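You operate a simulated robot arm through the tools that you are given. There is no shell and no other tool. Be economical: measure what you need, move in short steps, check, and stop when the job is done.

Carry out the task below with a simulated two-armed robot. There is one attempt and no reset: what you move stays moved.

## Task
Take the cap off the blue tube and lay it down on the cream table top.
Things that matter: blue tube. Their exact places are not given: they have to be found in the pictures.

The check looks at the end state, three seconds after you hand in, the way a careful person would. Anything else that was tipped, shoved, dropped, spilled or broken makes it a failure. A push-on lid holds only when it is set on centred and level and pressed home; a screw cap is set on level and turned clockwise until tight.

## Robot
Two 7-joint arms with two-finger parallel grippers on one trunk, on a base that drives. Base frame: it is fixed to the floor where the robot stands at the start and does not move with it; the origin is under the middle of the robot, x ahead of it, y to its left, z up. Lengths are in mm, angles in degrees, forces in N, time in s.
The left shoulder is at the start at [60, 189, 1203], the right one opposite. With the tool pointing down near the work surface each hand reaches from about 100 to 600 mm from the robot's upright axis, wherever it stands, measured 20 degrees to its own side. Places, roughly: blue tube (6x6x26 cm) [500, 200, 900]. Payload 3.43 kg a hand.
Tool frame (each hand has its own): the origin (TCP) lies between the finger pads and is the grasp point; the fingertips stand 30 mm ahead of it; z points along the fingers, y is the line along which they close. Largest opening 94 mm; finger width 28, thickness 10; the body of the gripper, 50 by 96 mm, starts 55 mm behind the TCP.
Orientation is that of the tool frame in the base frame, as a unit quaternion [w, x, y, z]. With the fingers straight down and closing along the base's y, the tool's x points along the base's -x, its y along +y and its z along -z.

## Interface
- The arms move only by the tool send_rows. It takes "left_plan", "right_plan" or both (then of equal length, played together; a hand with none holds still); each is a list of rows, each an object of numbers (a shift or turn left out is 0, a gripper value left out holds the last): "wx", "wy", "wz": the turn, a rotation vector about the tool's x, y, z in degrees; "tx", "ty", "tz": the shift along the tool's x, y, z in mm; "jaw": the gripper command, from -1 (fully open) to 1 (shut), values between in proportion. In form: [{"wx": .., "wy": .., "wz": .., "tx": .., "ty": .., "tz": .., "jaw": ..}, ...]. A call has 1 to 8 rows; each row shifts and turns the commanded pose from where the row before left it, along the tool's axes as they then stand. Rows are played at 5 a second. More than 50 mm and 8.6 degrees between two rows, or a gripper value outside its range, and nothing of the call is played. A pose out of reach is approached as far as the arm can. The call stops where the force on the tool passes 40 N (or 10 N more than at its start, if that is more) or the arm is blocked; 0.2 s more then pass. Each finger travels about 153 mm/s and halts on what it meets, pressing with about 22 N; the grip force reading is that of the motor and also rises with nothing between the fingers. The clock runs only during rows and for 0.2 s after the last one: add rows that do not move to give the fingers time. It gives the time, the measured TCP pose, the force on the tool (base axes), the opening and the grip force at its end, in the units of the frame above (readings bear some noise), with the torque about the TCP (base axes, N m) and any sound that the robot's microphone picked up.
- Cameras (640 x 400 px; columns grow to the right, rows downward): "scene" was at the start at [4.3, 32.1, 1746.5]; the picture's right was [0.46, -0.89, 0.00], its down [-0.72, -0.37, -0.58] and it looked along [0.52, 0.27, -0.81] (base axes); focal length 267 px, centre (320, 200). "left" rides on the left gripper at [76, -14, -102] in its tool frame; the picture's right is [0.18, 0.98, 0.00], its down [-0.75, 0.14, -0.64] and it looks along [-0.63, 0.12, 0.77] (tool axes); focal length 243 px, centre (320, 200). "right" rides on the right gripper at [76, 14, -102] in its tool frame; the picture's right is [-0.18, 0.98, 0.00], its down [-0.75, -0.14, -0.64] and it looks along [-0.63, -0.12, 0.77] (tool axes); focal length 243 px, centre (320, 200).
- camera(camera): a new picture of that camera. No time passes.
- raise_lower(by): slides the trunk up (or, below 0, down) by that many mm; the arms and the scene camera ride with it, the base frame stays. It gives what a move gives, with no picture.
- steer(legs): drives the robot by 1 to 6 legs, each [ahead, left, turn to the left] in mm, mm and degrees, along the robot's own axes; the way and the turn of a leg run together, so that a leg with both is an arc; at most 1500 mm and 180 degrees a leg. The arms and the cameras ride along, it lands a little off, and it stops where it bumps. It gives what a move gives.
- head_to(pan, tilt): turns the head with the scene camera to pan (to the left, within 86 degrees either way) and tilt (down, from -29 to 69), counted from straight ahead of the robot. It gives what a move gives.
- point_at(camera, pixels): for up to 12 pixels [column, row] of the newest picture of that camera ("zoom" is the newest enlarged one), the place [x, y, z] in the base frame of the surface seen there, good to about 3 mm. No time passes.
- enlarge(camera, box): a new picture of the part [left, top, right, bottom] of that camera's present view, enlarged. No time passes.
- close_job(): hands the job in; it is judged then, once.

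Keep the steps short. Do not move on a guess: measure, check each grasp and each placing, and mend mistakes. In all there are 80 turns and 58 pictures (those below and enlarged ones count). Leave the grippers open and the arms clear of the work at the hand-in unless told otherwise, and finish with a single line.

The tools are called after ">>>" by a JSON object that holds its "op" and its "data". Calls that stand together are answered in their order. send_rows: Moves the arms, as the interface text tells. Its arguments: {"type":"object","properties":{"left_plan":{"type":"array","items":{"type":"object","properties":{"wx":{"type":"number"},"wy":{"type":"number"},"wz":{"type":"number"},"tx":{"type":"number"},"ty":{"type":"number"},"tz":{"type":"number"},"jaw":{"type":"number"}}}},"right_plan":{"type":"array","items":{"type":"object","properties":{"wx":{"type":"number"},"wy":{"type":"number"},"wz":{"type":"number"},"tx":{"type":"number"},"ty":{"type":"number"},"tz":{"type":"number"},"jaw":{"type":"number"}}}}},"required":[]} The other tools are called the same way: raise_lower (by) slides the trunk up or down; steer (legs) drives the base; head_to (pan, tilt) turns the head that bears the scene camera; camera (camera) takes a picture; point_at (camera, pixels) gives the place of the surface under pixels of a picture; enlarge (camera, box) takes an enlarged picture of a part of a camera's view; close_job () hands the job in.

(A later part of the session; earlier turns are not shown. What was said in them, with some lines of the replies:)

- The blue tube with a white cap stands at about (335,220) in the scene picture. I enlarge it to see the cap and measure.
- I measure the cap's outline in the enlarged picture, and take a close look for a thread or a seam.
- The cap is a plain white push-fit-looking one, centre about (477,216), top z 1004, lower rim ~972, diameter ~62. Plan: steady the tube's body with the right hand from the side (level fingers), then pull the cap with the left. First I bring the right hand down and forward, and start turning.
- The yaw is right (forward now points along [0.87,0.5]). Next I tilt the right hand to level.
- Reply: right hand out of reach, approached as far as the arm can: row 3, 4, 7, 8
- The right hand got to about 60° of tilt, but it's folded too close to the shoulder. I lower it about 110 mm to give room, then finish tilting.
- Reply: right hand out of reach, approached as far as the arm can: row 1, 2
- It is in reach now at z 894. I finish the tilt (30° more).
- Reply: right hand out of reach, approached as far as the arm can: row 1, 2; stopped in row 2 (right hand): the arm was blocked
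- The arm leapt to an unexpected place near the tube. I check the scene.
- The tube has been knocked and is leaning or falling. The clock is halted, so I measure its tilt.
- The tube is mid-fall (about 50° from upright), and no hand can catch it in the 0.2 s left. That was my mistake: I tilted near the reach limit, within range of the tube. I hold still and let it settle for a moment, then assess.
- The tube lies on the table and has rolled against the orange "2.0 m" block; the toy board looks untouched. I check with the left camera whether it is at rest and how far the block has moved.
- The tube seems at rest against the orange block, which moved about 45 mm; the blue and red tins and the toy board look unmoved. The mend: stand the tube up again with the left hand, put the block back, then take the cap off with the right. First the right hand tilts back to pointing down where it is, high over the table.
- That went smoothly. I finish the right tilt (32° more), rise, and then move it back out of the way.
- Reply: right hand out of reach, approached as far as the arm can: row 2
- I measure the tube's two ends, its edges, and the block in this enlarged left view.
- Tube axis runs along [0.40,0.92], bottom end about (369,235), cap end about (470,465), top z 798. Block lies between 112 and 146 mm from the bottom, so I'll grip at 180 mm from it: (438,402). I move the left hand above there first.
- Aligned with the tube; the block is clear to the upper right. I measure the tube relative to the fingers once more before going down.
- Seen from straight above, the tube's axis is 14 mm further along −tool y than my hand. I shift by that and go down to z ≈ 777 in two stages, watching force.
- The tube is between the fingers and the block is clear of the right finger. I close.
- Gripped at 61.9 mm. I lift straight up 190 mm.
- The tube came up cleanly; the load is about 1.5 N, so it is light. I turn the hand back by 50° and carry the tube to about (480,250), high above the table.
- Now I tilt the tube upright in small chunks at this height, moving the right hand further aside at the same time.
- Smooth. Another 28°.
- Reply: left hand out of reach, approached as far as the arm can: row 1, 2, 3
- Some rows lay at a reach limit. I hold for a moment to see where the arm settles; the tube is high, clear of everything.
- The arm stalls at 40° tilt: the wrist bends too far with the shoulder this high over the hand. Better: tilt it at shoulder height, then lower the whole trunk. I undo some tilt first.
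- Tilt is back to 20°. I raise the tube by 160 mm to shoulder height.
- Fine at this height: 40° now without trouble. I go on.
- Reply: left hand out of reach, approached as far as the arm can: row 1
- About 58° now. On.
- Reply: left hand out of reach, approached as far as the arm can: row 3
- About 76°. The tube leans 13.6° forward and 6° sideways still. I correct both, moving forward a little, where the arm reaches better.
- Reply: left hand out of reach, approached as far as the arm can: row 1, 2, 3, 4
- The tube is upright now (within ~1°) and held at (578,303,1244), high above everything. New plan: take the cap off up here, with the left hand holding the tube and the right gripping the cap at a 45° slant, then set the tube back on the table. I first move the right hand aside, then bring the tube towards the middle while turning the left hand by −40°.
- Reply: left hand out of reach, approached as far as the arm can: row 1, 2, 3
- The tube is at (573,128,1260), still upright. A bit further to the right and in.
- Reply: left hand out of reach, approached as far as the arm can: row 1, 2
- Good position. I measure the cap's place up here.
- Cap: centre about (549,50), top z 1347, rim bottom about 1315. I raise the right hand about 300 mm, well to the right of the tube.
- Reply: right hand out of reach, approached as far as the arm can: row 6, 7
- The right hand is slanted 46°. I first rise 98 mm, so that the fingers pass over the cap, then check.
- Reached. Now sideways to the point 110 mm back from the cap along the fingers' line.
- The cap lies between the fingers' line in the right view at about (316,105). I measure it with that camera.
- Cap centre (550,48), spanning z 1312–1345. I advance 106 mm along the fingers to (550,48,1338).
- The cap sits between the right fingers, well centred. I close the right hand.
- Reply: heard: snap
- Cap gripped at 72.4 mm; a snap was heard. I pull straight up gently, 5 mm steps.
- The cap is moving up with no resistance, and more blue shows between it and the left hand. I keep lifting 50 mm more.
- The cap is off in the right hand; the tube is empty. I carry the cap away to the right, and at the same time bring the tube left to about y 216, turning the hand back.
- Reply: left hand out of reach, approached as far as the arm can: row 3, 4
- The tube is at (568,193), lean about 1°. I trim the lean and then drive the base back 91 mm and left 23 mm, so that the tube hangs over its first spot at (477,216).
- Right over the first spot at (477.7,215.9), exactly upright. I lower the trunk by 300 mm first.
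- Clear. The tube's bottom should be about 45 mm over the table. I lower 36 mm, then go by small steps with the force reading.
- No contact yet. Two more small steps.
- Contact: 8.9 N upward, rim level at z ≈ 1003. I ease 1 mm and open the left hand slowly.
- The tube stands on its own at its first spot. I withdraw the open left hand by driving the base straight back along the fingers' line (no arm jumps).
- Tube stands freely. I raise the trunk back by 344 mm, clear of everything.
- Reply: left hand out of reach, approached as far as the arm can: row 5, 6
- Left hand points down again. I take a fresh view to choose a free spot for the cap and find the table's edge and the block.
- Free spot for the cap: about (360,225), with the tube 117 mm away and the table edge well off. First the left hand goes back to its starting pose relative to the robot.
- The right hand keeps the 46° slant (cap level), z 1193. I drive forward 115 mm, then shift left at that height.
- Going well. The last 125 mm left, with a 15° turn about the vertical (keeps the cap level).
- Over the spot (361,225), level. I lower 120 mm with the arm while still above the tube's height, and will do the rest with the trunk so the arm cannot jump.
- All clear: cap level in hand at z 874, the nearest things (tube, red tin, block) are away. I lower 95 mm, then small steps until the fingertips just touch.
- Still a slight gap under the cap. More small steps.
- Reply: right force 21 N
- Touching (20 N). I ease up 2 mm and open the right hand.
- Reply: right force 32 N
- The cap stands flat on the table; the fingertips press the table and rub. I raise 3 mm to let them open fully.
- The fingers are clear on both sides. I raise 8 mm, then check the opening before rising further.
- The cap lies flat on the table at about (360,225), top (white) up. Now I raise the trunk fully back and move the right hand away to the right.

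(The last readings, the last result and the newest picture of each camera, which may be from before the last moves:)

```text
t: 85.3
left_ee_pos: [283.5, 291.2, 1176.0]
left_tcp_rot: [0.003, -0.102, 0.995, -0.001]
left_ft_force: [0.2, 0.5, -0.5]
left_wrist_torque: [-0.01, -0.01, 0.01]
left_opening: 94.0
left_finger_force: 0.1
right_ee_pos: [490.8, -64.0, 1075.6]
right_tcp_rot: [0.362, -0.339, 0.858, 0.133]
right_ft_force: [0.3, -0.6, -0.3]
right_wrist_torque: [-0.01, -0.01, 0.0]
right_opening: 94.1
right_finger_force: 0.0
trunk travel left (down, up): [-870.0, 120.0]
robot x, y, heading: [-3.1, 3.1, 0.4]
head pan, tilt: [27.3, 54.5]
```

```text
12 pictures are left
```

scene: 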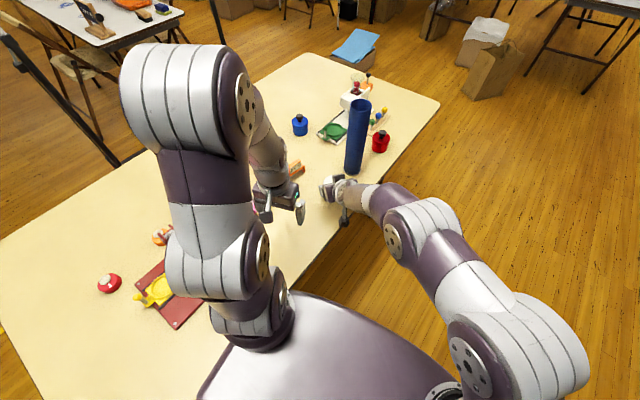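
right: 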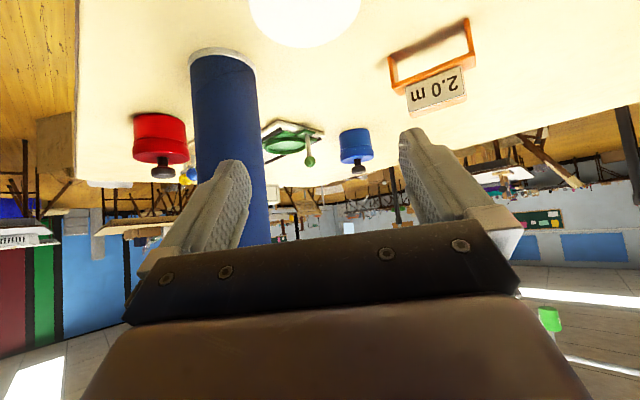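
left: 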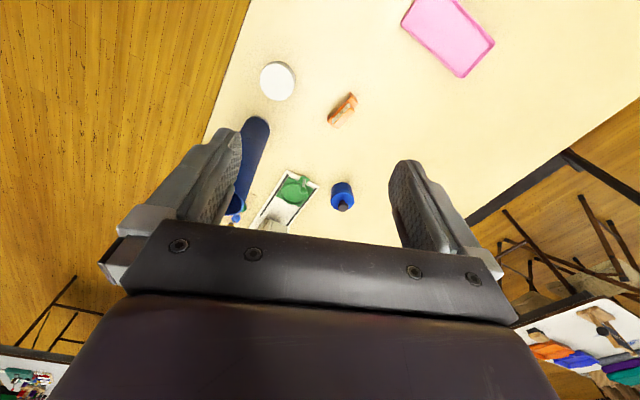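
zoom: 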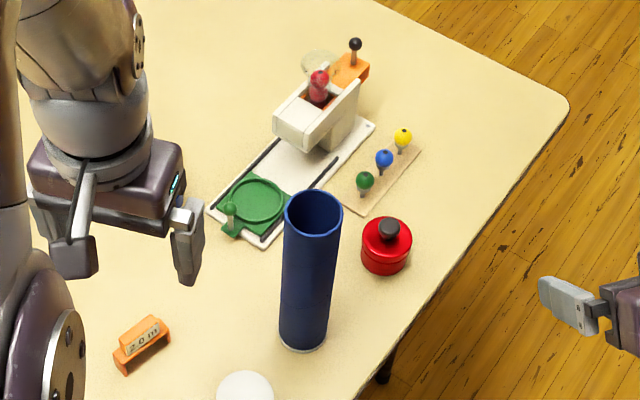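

Everything else is in its first place; only the orange block is still about 43 mm off. I measure it for a gentle re-placing with the left hand.

>>> {"op": "point_at", "data": {"camera": "zoom", "pixels": [[122, 340], [150, 317], [127, 355], [158, 328], [145, 340], [117, 353], [124, 372], [169, 337], [140, 328]]}}

>>> {"op": "enlarge", "data": {"camera": "left", "box": [310, 80, 374, 140]}}

>>> {"op": "point_at", "data": {"camera": "left", "pixels": [[329, 122], [334, 127], [355, 95], [348, 94], [342, 111], [336, 118], [350, 102]]}}

```text
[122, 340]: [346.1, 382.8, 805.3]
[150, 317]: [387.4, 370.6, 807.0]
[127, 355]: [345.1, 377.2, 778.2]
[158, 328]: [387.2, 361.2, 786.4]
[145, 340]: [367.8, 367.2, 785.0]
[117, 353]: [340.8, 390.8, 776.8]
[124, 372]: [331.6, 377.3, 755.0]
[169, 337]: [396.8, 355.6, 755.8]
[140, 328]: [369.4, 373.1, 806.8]
```

```text
6.67 times, centred on (342, 110) of left
```

zoom: 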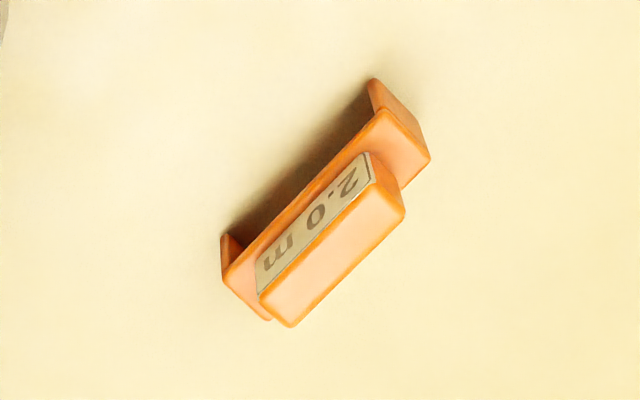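

```text
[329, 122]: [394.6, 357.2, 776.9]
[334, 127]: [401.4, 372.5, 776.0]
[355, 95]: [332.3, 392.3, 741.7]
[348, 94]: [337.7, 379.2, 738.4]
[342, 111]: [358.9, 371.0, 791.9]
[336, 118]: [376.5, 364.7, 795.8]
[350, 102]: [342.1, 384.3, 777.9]
```

The block is a little arch: centre about (368,374), long axis at −19.5°, base top z 777, sign top z 806. I move the left hand over it and turn to straddle it.

>>> {"op": "send_rows", "data": {"left_plan": [{"tx": -14.2, "ty": 9.1, "tz": 39.4}, {"tx": -14.2, "ty": 9.1, "tz": 39.4}, {"tx": -14.2, "ty": 9.1, "tz": 39.4}, {"tx": -14.2, "ty": 9.1, "tz": 39.4}, {"tx": -14.2, "ty": 9.1, "tz": 39.4}, {"tx": -14.2, "ty": 9.1, "tz": 39.4}, {"tx": -14.2, "ty": 9.1, "tz": 39.4}, {}]}}

>>> {"op": "send_rows", "data": {"left_plan": [{"wz": 7.8}, {"wz": 7.8}, {"wz": 7.8}, {"wz": 7.8}, {}]}}

>>> {"op": "camera", "data": {"camera": "left"}}

```text
t: 87.1
left_ee_pos: [372.2, 375.2, 899.2]
left_tcp_rot: [0.004, -0.101, 0.995, 0.0]
left_ft_force: [-0.5, -0.6, 0.3]
left_wrist_torque: [-0.02, -0.02, 0.0]
left_opening: 94.0
left_finger_force: 0.0
right_ee_pos: [492.1, -64.7, 1075.2]
right_tcp_rot: [0.362, -0.339, 0.858, 0.133]
right_ft_force: [0.0, 0.1, 0.2]
right_wrist_torque: [0.02, -0.01, 0.0]
right_opening: 94.0
right_finger_force: 0.0
trunk travel left (down, up): [-870.0, 120.0]
robot x, y, heading: [-1.0, 2.6, 0.1]
head pan, tilt: [27.3, 54.5]
```

```text
t: 88.3
left_ee_pos: [370.7, 374.3, 899.4]
left_tcp_rot: [0.003, 0.171, 0.985, 0.0]
left_ft_force: [0.7, 0.6, 0.1]
left_wrist_torque: [-0.01, 0.0, -0.01]
left_opening: 94.1
left_finger_force: 0.1
right_ee_pos: [491.4, -62.4, 1075.4]
right_tcp_rot: [0.361, -0.34, 0.858, 0.133]
right_ft_force: [-0.2, 0.2, -0.1]
right_wrist_torque: [-0.01, -0.01, 0.03]
right_opening: 94.0
right_finger_force: 0.1
trunk travel left (down, up): [-870.0, 120.0]
robot x, y, heading: [2.4, -1.2, -0.0]
head pan, tilt: [27.3, 54.5]
```

```text
10 pictures are left
```

left: 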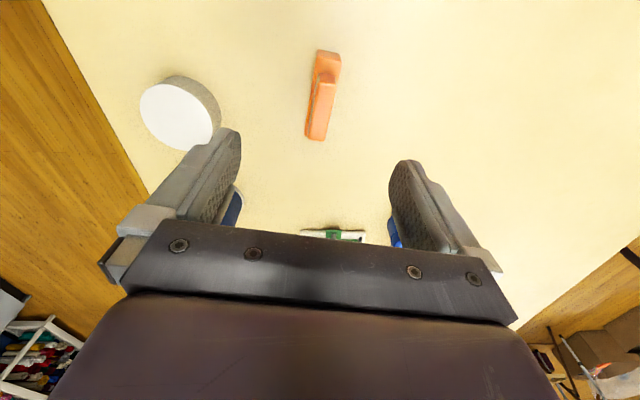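

>>> {"op": "point_at", "data": {"camera": "left", "pixels": [[327, 55], [326, 75], [321, 95], [316, 135], [310, 115], [332, 100]]}}

>>> {"op": "send_rows", "data": {"left_plan": [{"tz": 40}, {"tz": 30}, {}]}}

>>> {"op": "camera", "data": {"camera": "left"}}

```text
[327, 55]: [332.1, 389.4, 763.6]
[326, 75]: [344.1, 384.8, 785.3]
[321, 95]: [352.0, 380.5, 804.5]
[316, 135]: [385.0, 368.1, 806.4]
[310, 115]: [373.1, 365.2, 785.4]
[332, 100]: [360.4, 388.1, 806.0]
```

```text
t: 89.1
left_ee_pos: [370.5, 375.4, 828.2]
left_tcp_rot: [0.004, 0.17, 0.985, 0.001]
left_ft_force: [0.0, -0.3, 0.7]
left_wrist_torque: [0.0, 0.03, 0.02]
left_opening: 93.9
left_finger_force: 0.2
right_ee_pos: [490.7, -64.7, 1075.2]
right_tcp_rot: [0.362, -0.339, 0.858, 0.132]
right_ft_force: [-0.4, -0.1, 0.1]
right_wrist_torque: [-0.01, -0.02, 0.01]
right_opening: 93.9
right_finger_force: 0.1
trunk travel left (down, up): [-870.0, 120.0]
robot x, y, heading: [-1.9, 1.5, 0.2]
head pan, tilt: [27.3, 54.5]
```

```text
9 pictures are left
```

left: 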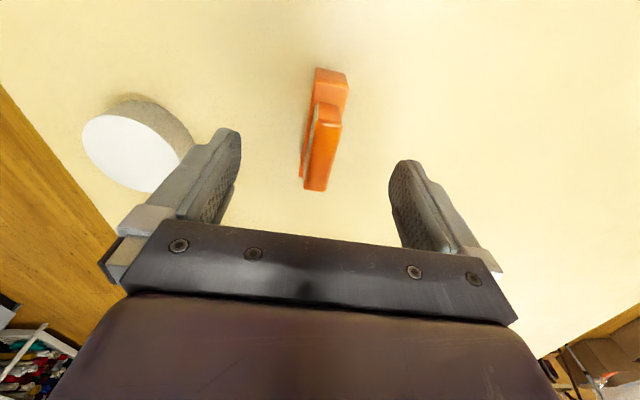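

Centred between the fingers. I go down 37 mm and close.

>>> {"op": "send_rows", "data": {"left_plan": [{"tz": 20}, {"tz": 17}, {"jaw": 0}, {"jaw": 0.5}, {"jaw": 0.8}, {"jaw": 1}, {}, {}]}}

```text
t: 90.9
left_ee_pos: [370.1, 375.8, 792.8]
left_tcp_rot: [0.003, 0.169, 0.986, 0.001]
left_ft_force: [-0.1, -0.1, -0.5]
left_wrist_torque: [0.0, -0.01, 0.04]
left_opening: 20.7
left_finger_force: 21.7
right_ee_pos: [490.5, -63.9, 1076.4]
right_tcp_rot: [0.361, -0.339, 0.858, 0.133]
right_ft_force: [0.1, 0.7, 0.0]
right_wrist_torque: [-0.01, 0.05, -0.03]
right_opening: 94.0
right_finger_force: 0.0
trunk travel left (down, up): [-870.0, 120.0]
robot x, y, heading: [-0.8, 0.9, 0.5]
head pan, tilt: [27.3, 54.5]
```

Gripped (20.7 mm). I lift 12 mm, carry it by (+37,−21), turn it +5°, and lower it again.

>>> {"op": "send_rows", "data": {"left_plan": [{"tz": -12}, {"tx": -21, "ty": -3.7}, {"tx": -21, "ty": -3.7}, {"wz": -5}, {}, {"tz": 10}, {"tz": 1.5}, {}]}}

>>> {"op": "enlarge", "data": {"camera": "scene", "box": [260, 140, 420, 260]}}

```text
t: 92.7
left_ee_pos: [408.6, 352.4, 793.0]
left_tcp_rot: [0.003, 0.127, 0.992, 0.001]
left_ft_force: [0.1, 0.2, -0.5]
left_wrist_torque: [-0.03, 0.0, -0.04]
left_opening: 20.7
left_finger_force: 21.8
right_ee_pos: [492.5, -64.0, 1075.6]
right_tcp_rot: [0.361, -0.339, 0.859, 0.132]
right_ft_force: [0.4, 0.3, 0.1]
right_wrist_torque: [-0.01, 0.02, -0.01]
right_opening: 93.9
right_finger_force: 0.1
trunk travel left (down, up): [-870.0, 120.0]
robot x, y, heading: [-4.0, -0.5, -0.1]
head pan, tilt: [27.3, 54.5]
```

```text
3.33 times, centred on (340, 200) of scene
```

zoom: 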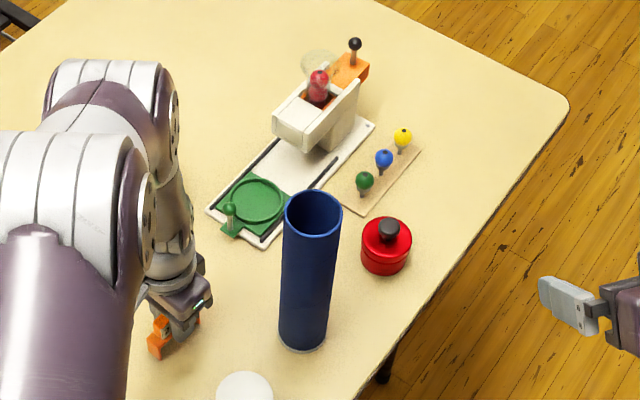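

The block's corner at (148,350)/(157,360) matches its first place. I lower until it touches, then open and rise.

>>> {"op": "send_rows", "data": {"left_plan": [{"tz": 1}, {"tz": 0.7}, {}]}}

>>> {"op": "send_rows", "data": {"left_plan": [{"jaw": 0.6}, {"jaw": 0}, {"jaw": -1}, {}, {}, {"tz": -40}, {"tz": -45}, {"tz": -45}]}}

>>> {"op": "send_rows", "data": {"left_plan": [{"tz": -45}, {"tz": -45}, {"tz": -45}, {"tx": 40}, {"tx": 40}, {"tx": 40}, {"ty": 30}, {}]}}

>>> {"op": "enlarge", "data": {"camera": "scene", "box": [260, 140, 420, 260]}}

```text
t: 93.5
left_ee_pos: [408.0, 352.1, 792.3]
left_tcp_rot: [0.004, 0.127, 0.992, 0.001]
left_ft_force: [-0.4, 1.8, 12.4]
left_wrist_torque: [0.09, 0.37, 0.01]
left_opening: 20.5
left_finger_force: 22.4
right_ee_pos: [491.0, -64.9, 1076.1]
right_tcp_rot: [0.362, -0.339, 0.858, 0.133]
right_ft_force: [-0.3, -0.6, 0.0]
right_wrist_torque: [-0.01, 0.04, 0.03]
right_opening: 94.1
right_finger_force: 0.1
trunk travel left (down, up): [-870.0, 120.0]
robot x, y, heading: [2.1, -0.8, 0.2]
head pan, tilt: [27.3, 54.5]
```

```text
t: 95.3
left_ee_pos: [407.7, 351.9, 922.5]
left_tcp_rot: [0.002, 0.127, 0.992, 0.0]
left_ft_force: [0.3, 0.1, 0.0]
left_wrist_torque: [-0.01, -0.01, -0.03]
left_opening: 93.9
left_finger_force: 0.0
right_ee_pos: [491.1, -64.8, 1075.8]
right_tcp_rot: [0.362, -0.339, 0.858, 0.133]
right_ft_force: [-0.5, -0.5, -0.5]
right_wrist_torque: [-0.01, 0.0, 0.02]
right_opening: 93.9
right_finger_force: 0.1
trunk travel left (down, up): [-870.0, 120.0]
robot x, y, heading: [-1.4, 2.5, 0.3]
head pan, tilt: [27.3, 54.5]
```

```text
t: 97.1
left_ee_pos: [298.6, 411.6, 1054.7]
left_tcp_rot: [0.003, 0.127, 0.992, 0.001]
left_ft_force: [0.0, 0.1, 1.1]
left_wrist_torque: [-0.01, -0.01, 0.01]
left_opening: 94.1
left_finger_force: 0.0
right_ee_pos: [491.2, -64.2, 1074.9]
right_tcp_rot: [0.362, -0.339, 0.858, 0.133]
right_ft_force: [-0.3, 0.3, -0.3]
right_wrist_torque: [-0.01, 0.0, 0.02]
right_opening: 93.7
right_finger_force: 0.1
trunk travel left (down, up): [-870.0, 120.0]
robot x, y, heading: [3.3, 1.0, 0.3]
head pan, tilt: [27.3, 54.5]
```

```text
3.33 times, centred on (340, 200) of scene
```

zoom: 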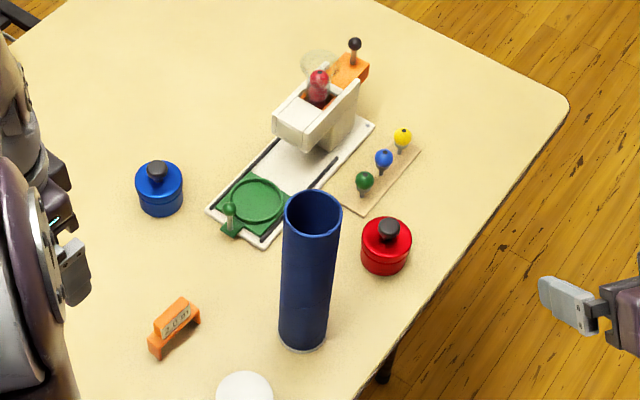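

The block is back where it was, and the tube stands uncapped. One last whole view to confirm the cap and the rest.

>>> {"op": "camera", "data": {"camera": "scene"}}

>>> {"op": "point_at", "data": {"camera": "scene", "pixels": [[317, 256], [317, 252], [310, 256], [324, 257]]}}

```text
6 pictures are left
```

scene: 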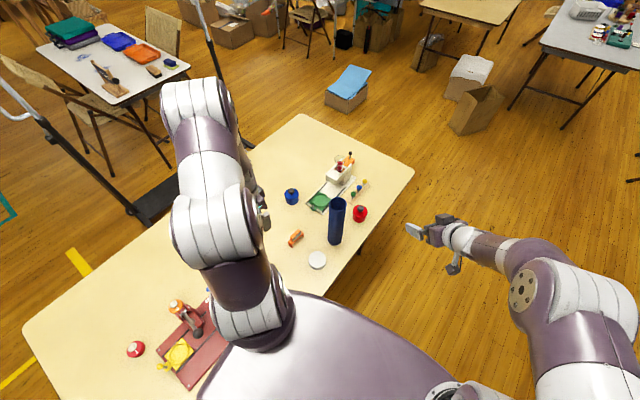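

```text
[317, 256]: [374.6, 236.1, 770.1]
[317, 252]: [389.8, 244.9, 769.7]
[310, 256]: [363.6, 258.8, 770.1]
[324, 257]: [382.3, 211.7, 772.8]
```

The cap lies flat on the cream table (top z ≈ 770), the tube stands in its place, everything else is as at the start, and both hands are open and clear. I hand in.

>>> {"op": "close_job", "data": {}}

```text
The job is handed in.
```

The cap is off the blue tube and lies flat on the cream table; on the way I knocked the tube over and it shoved the orange "2.0 m" block about 43 mm, but I stood the tube back on its spot, returned the block to within a few mm by the pictures, and saw nothing else moved.
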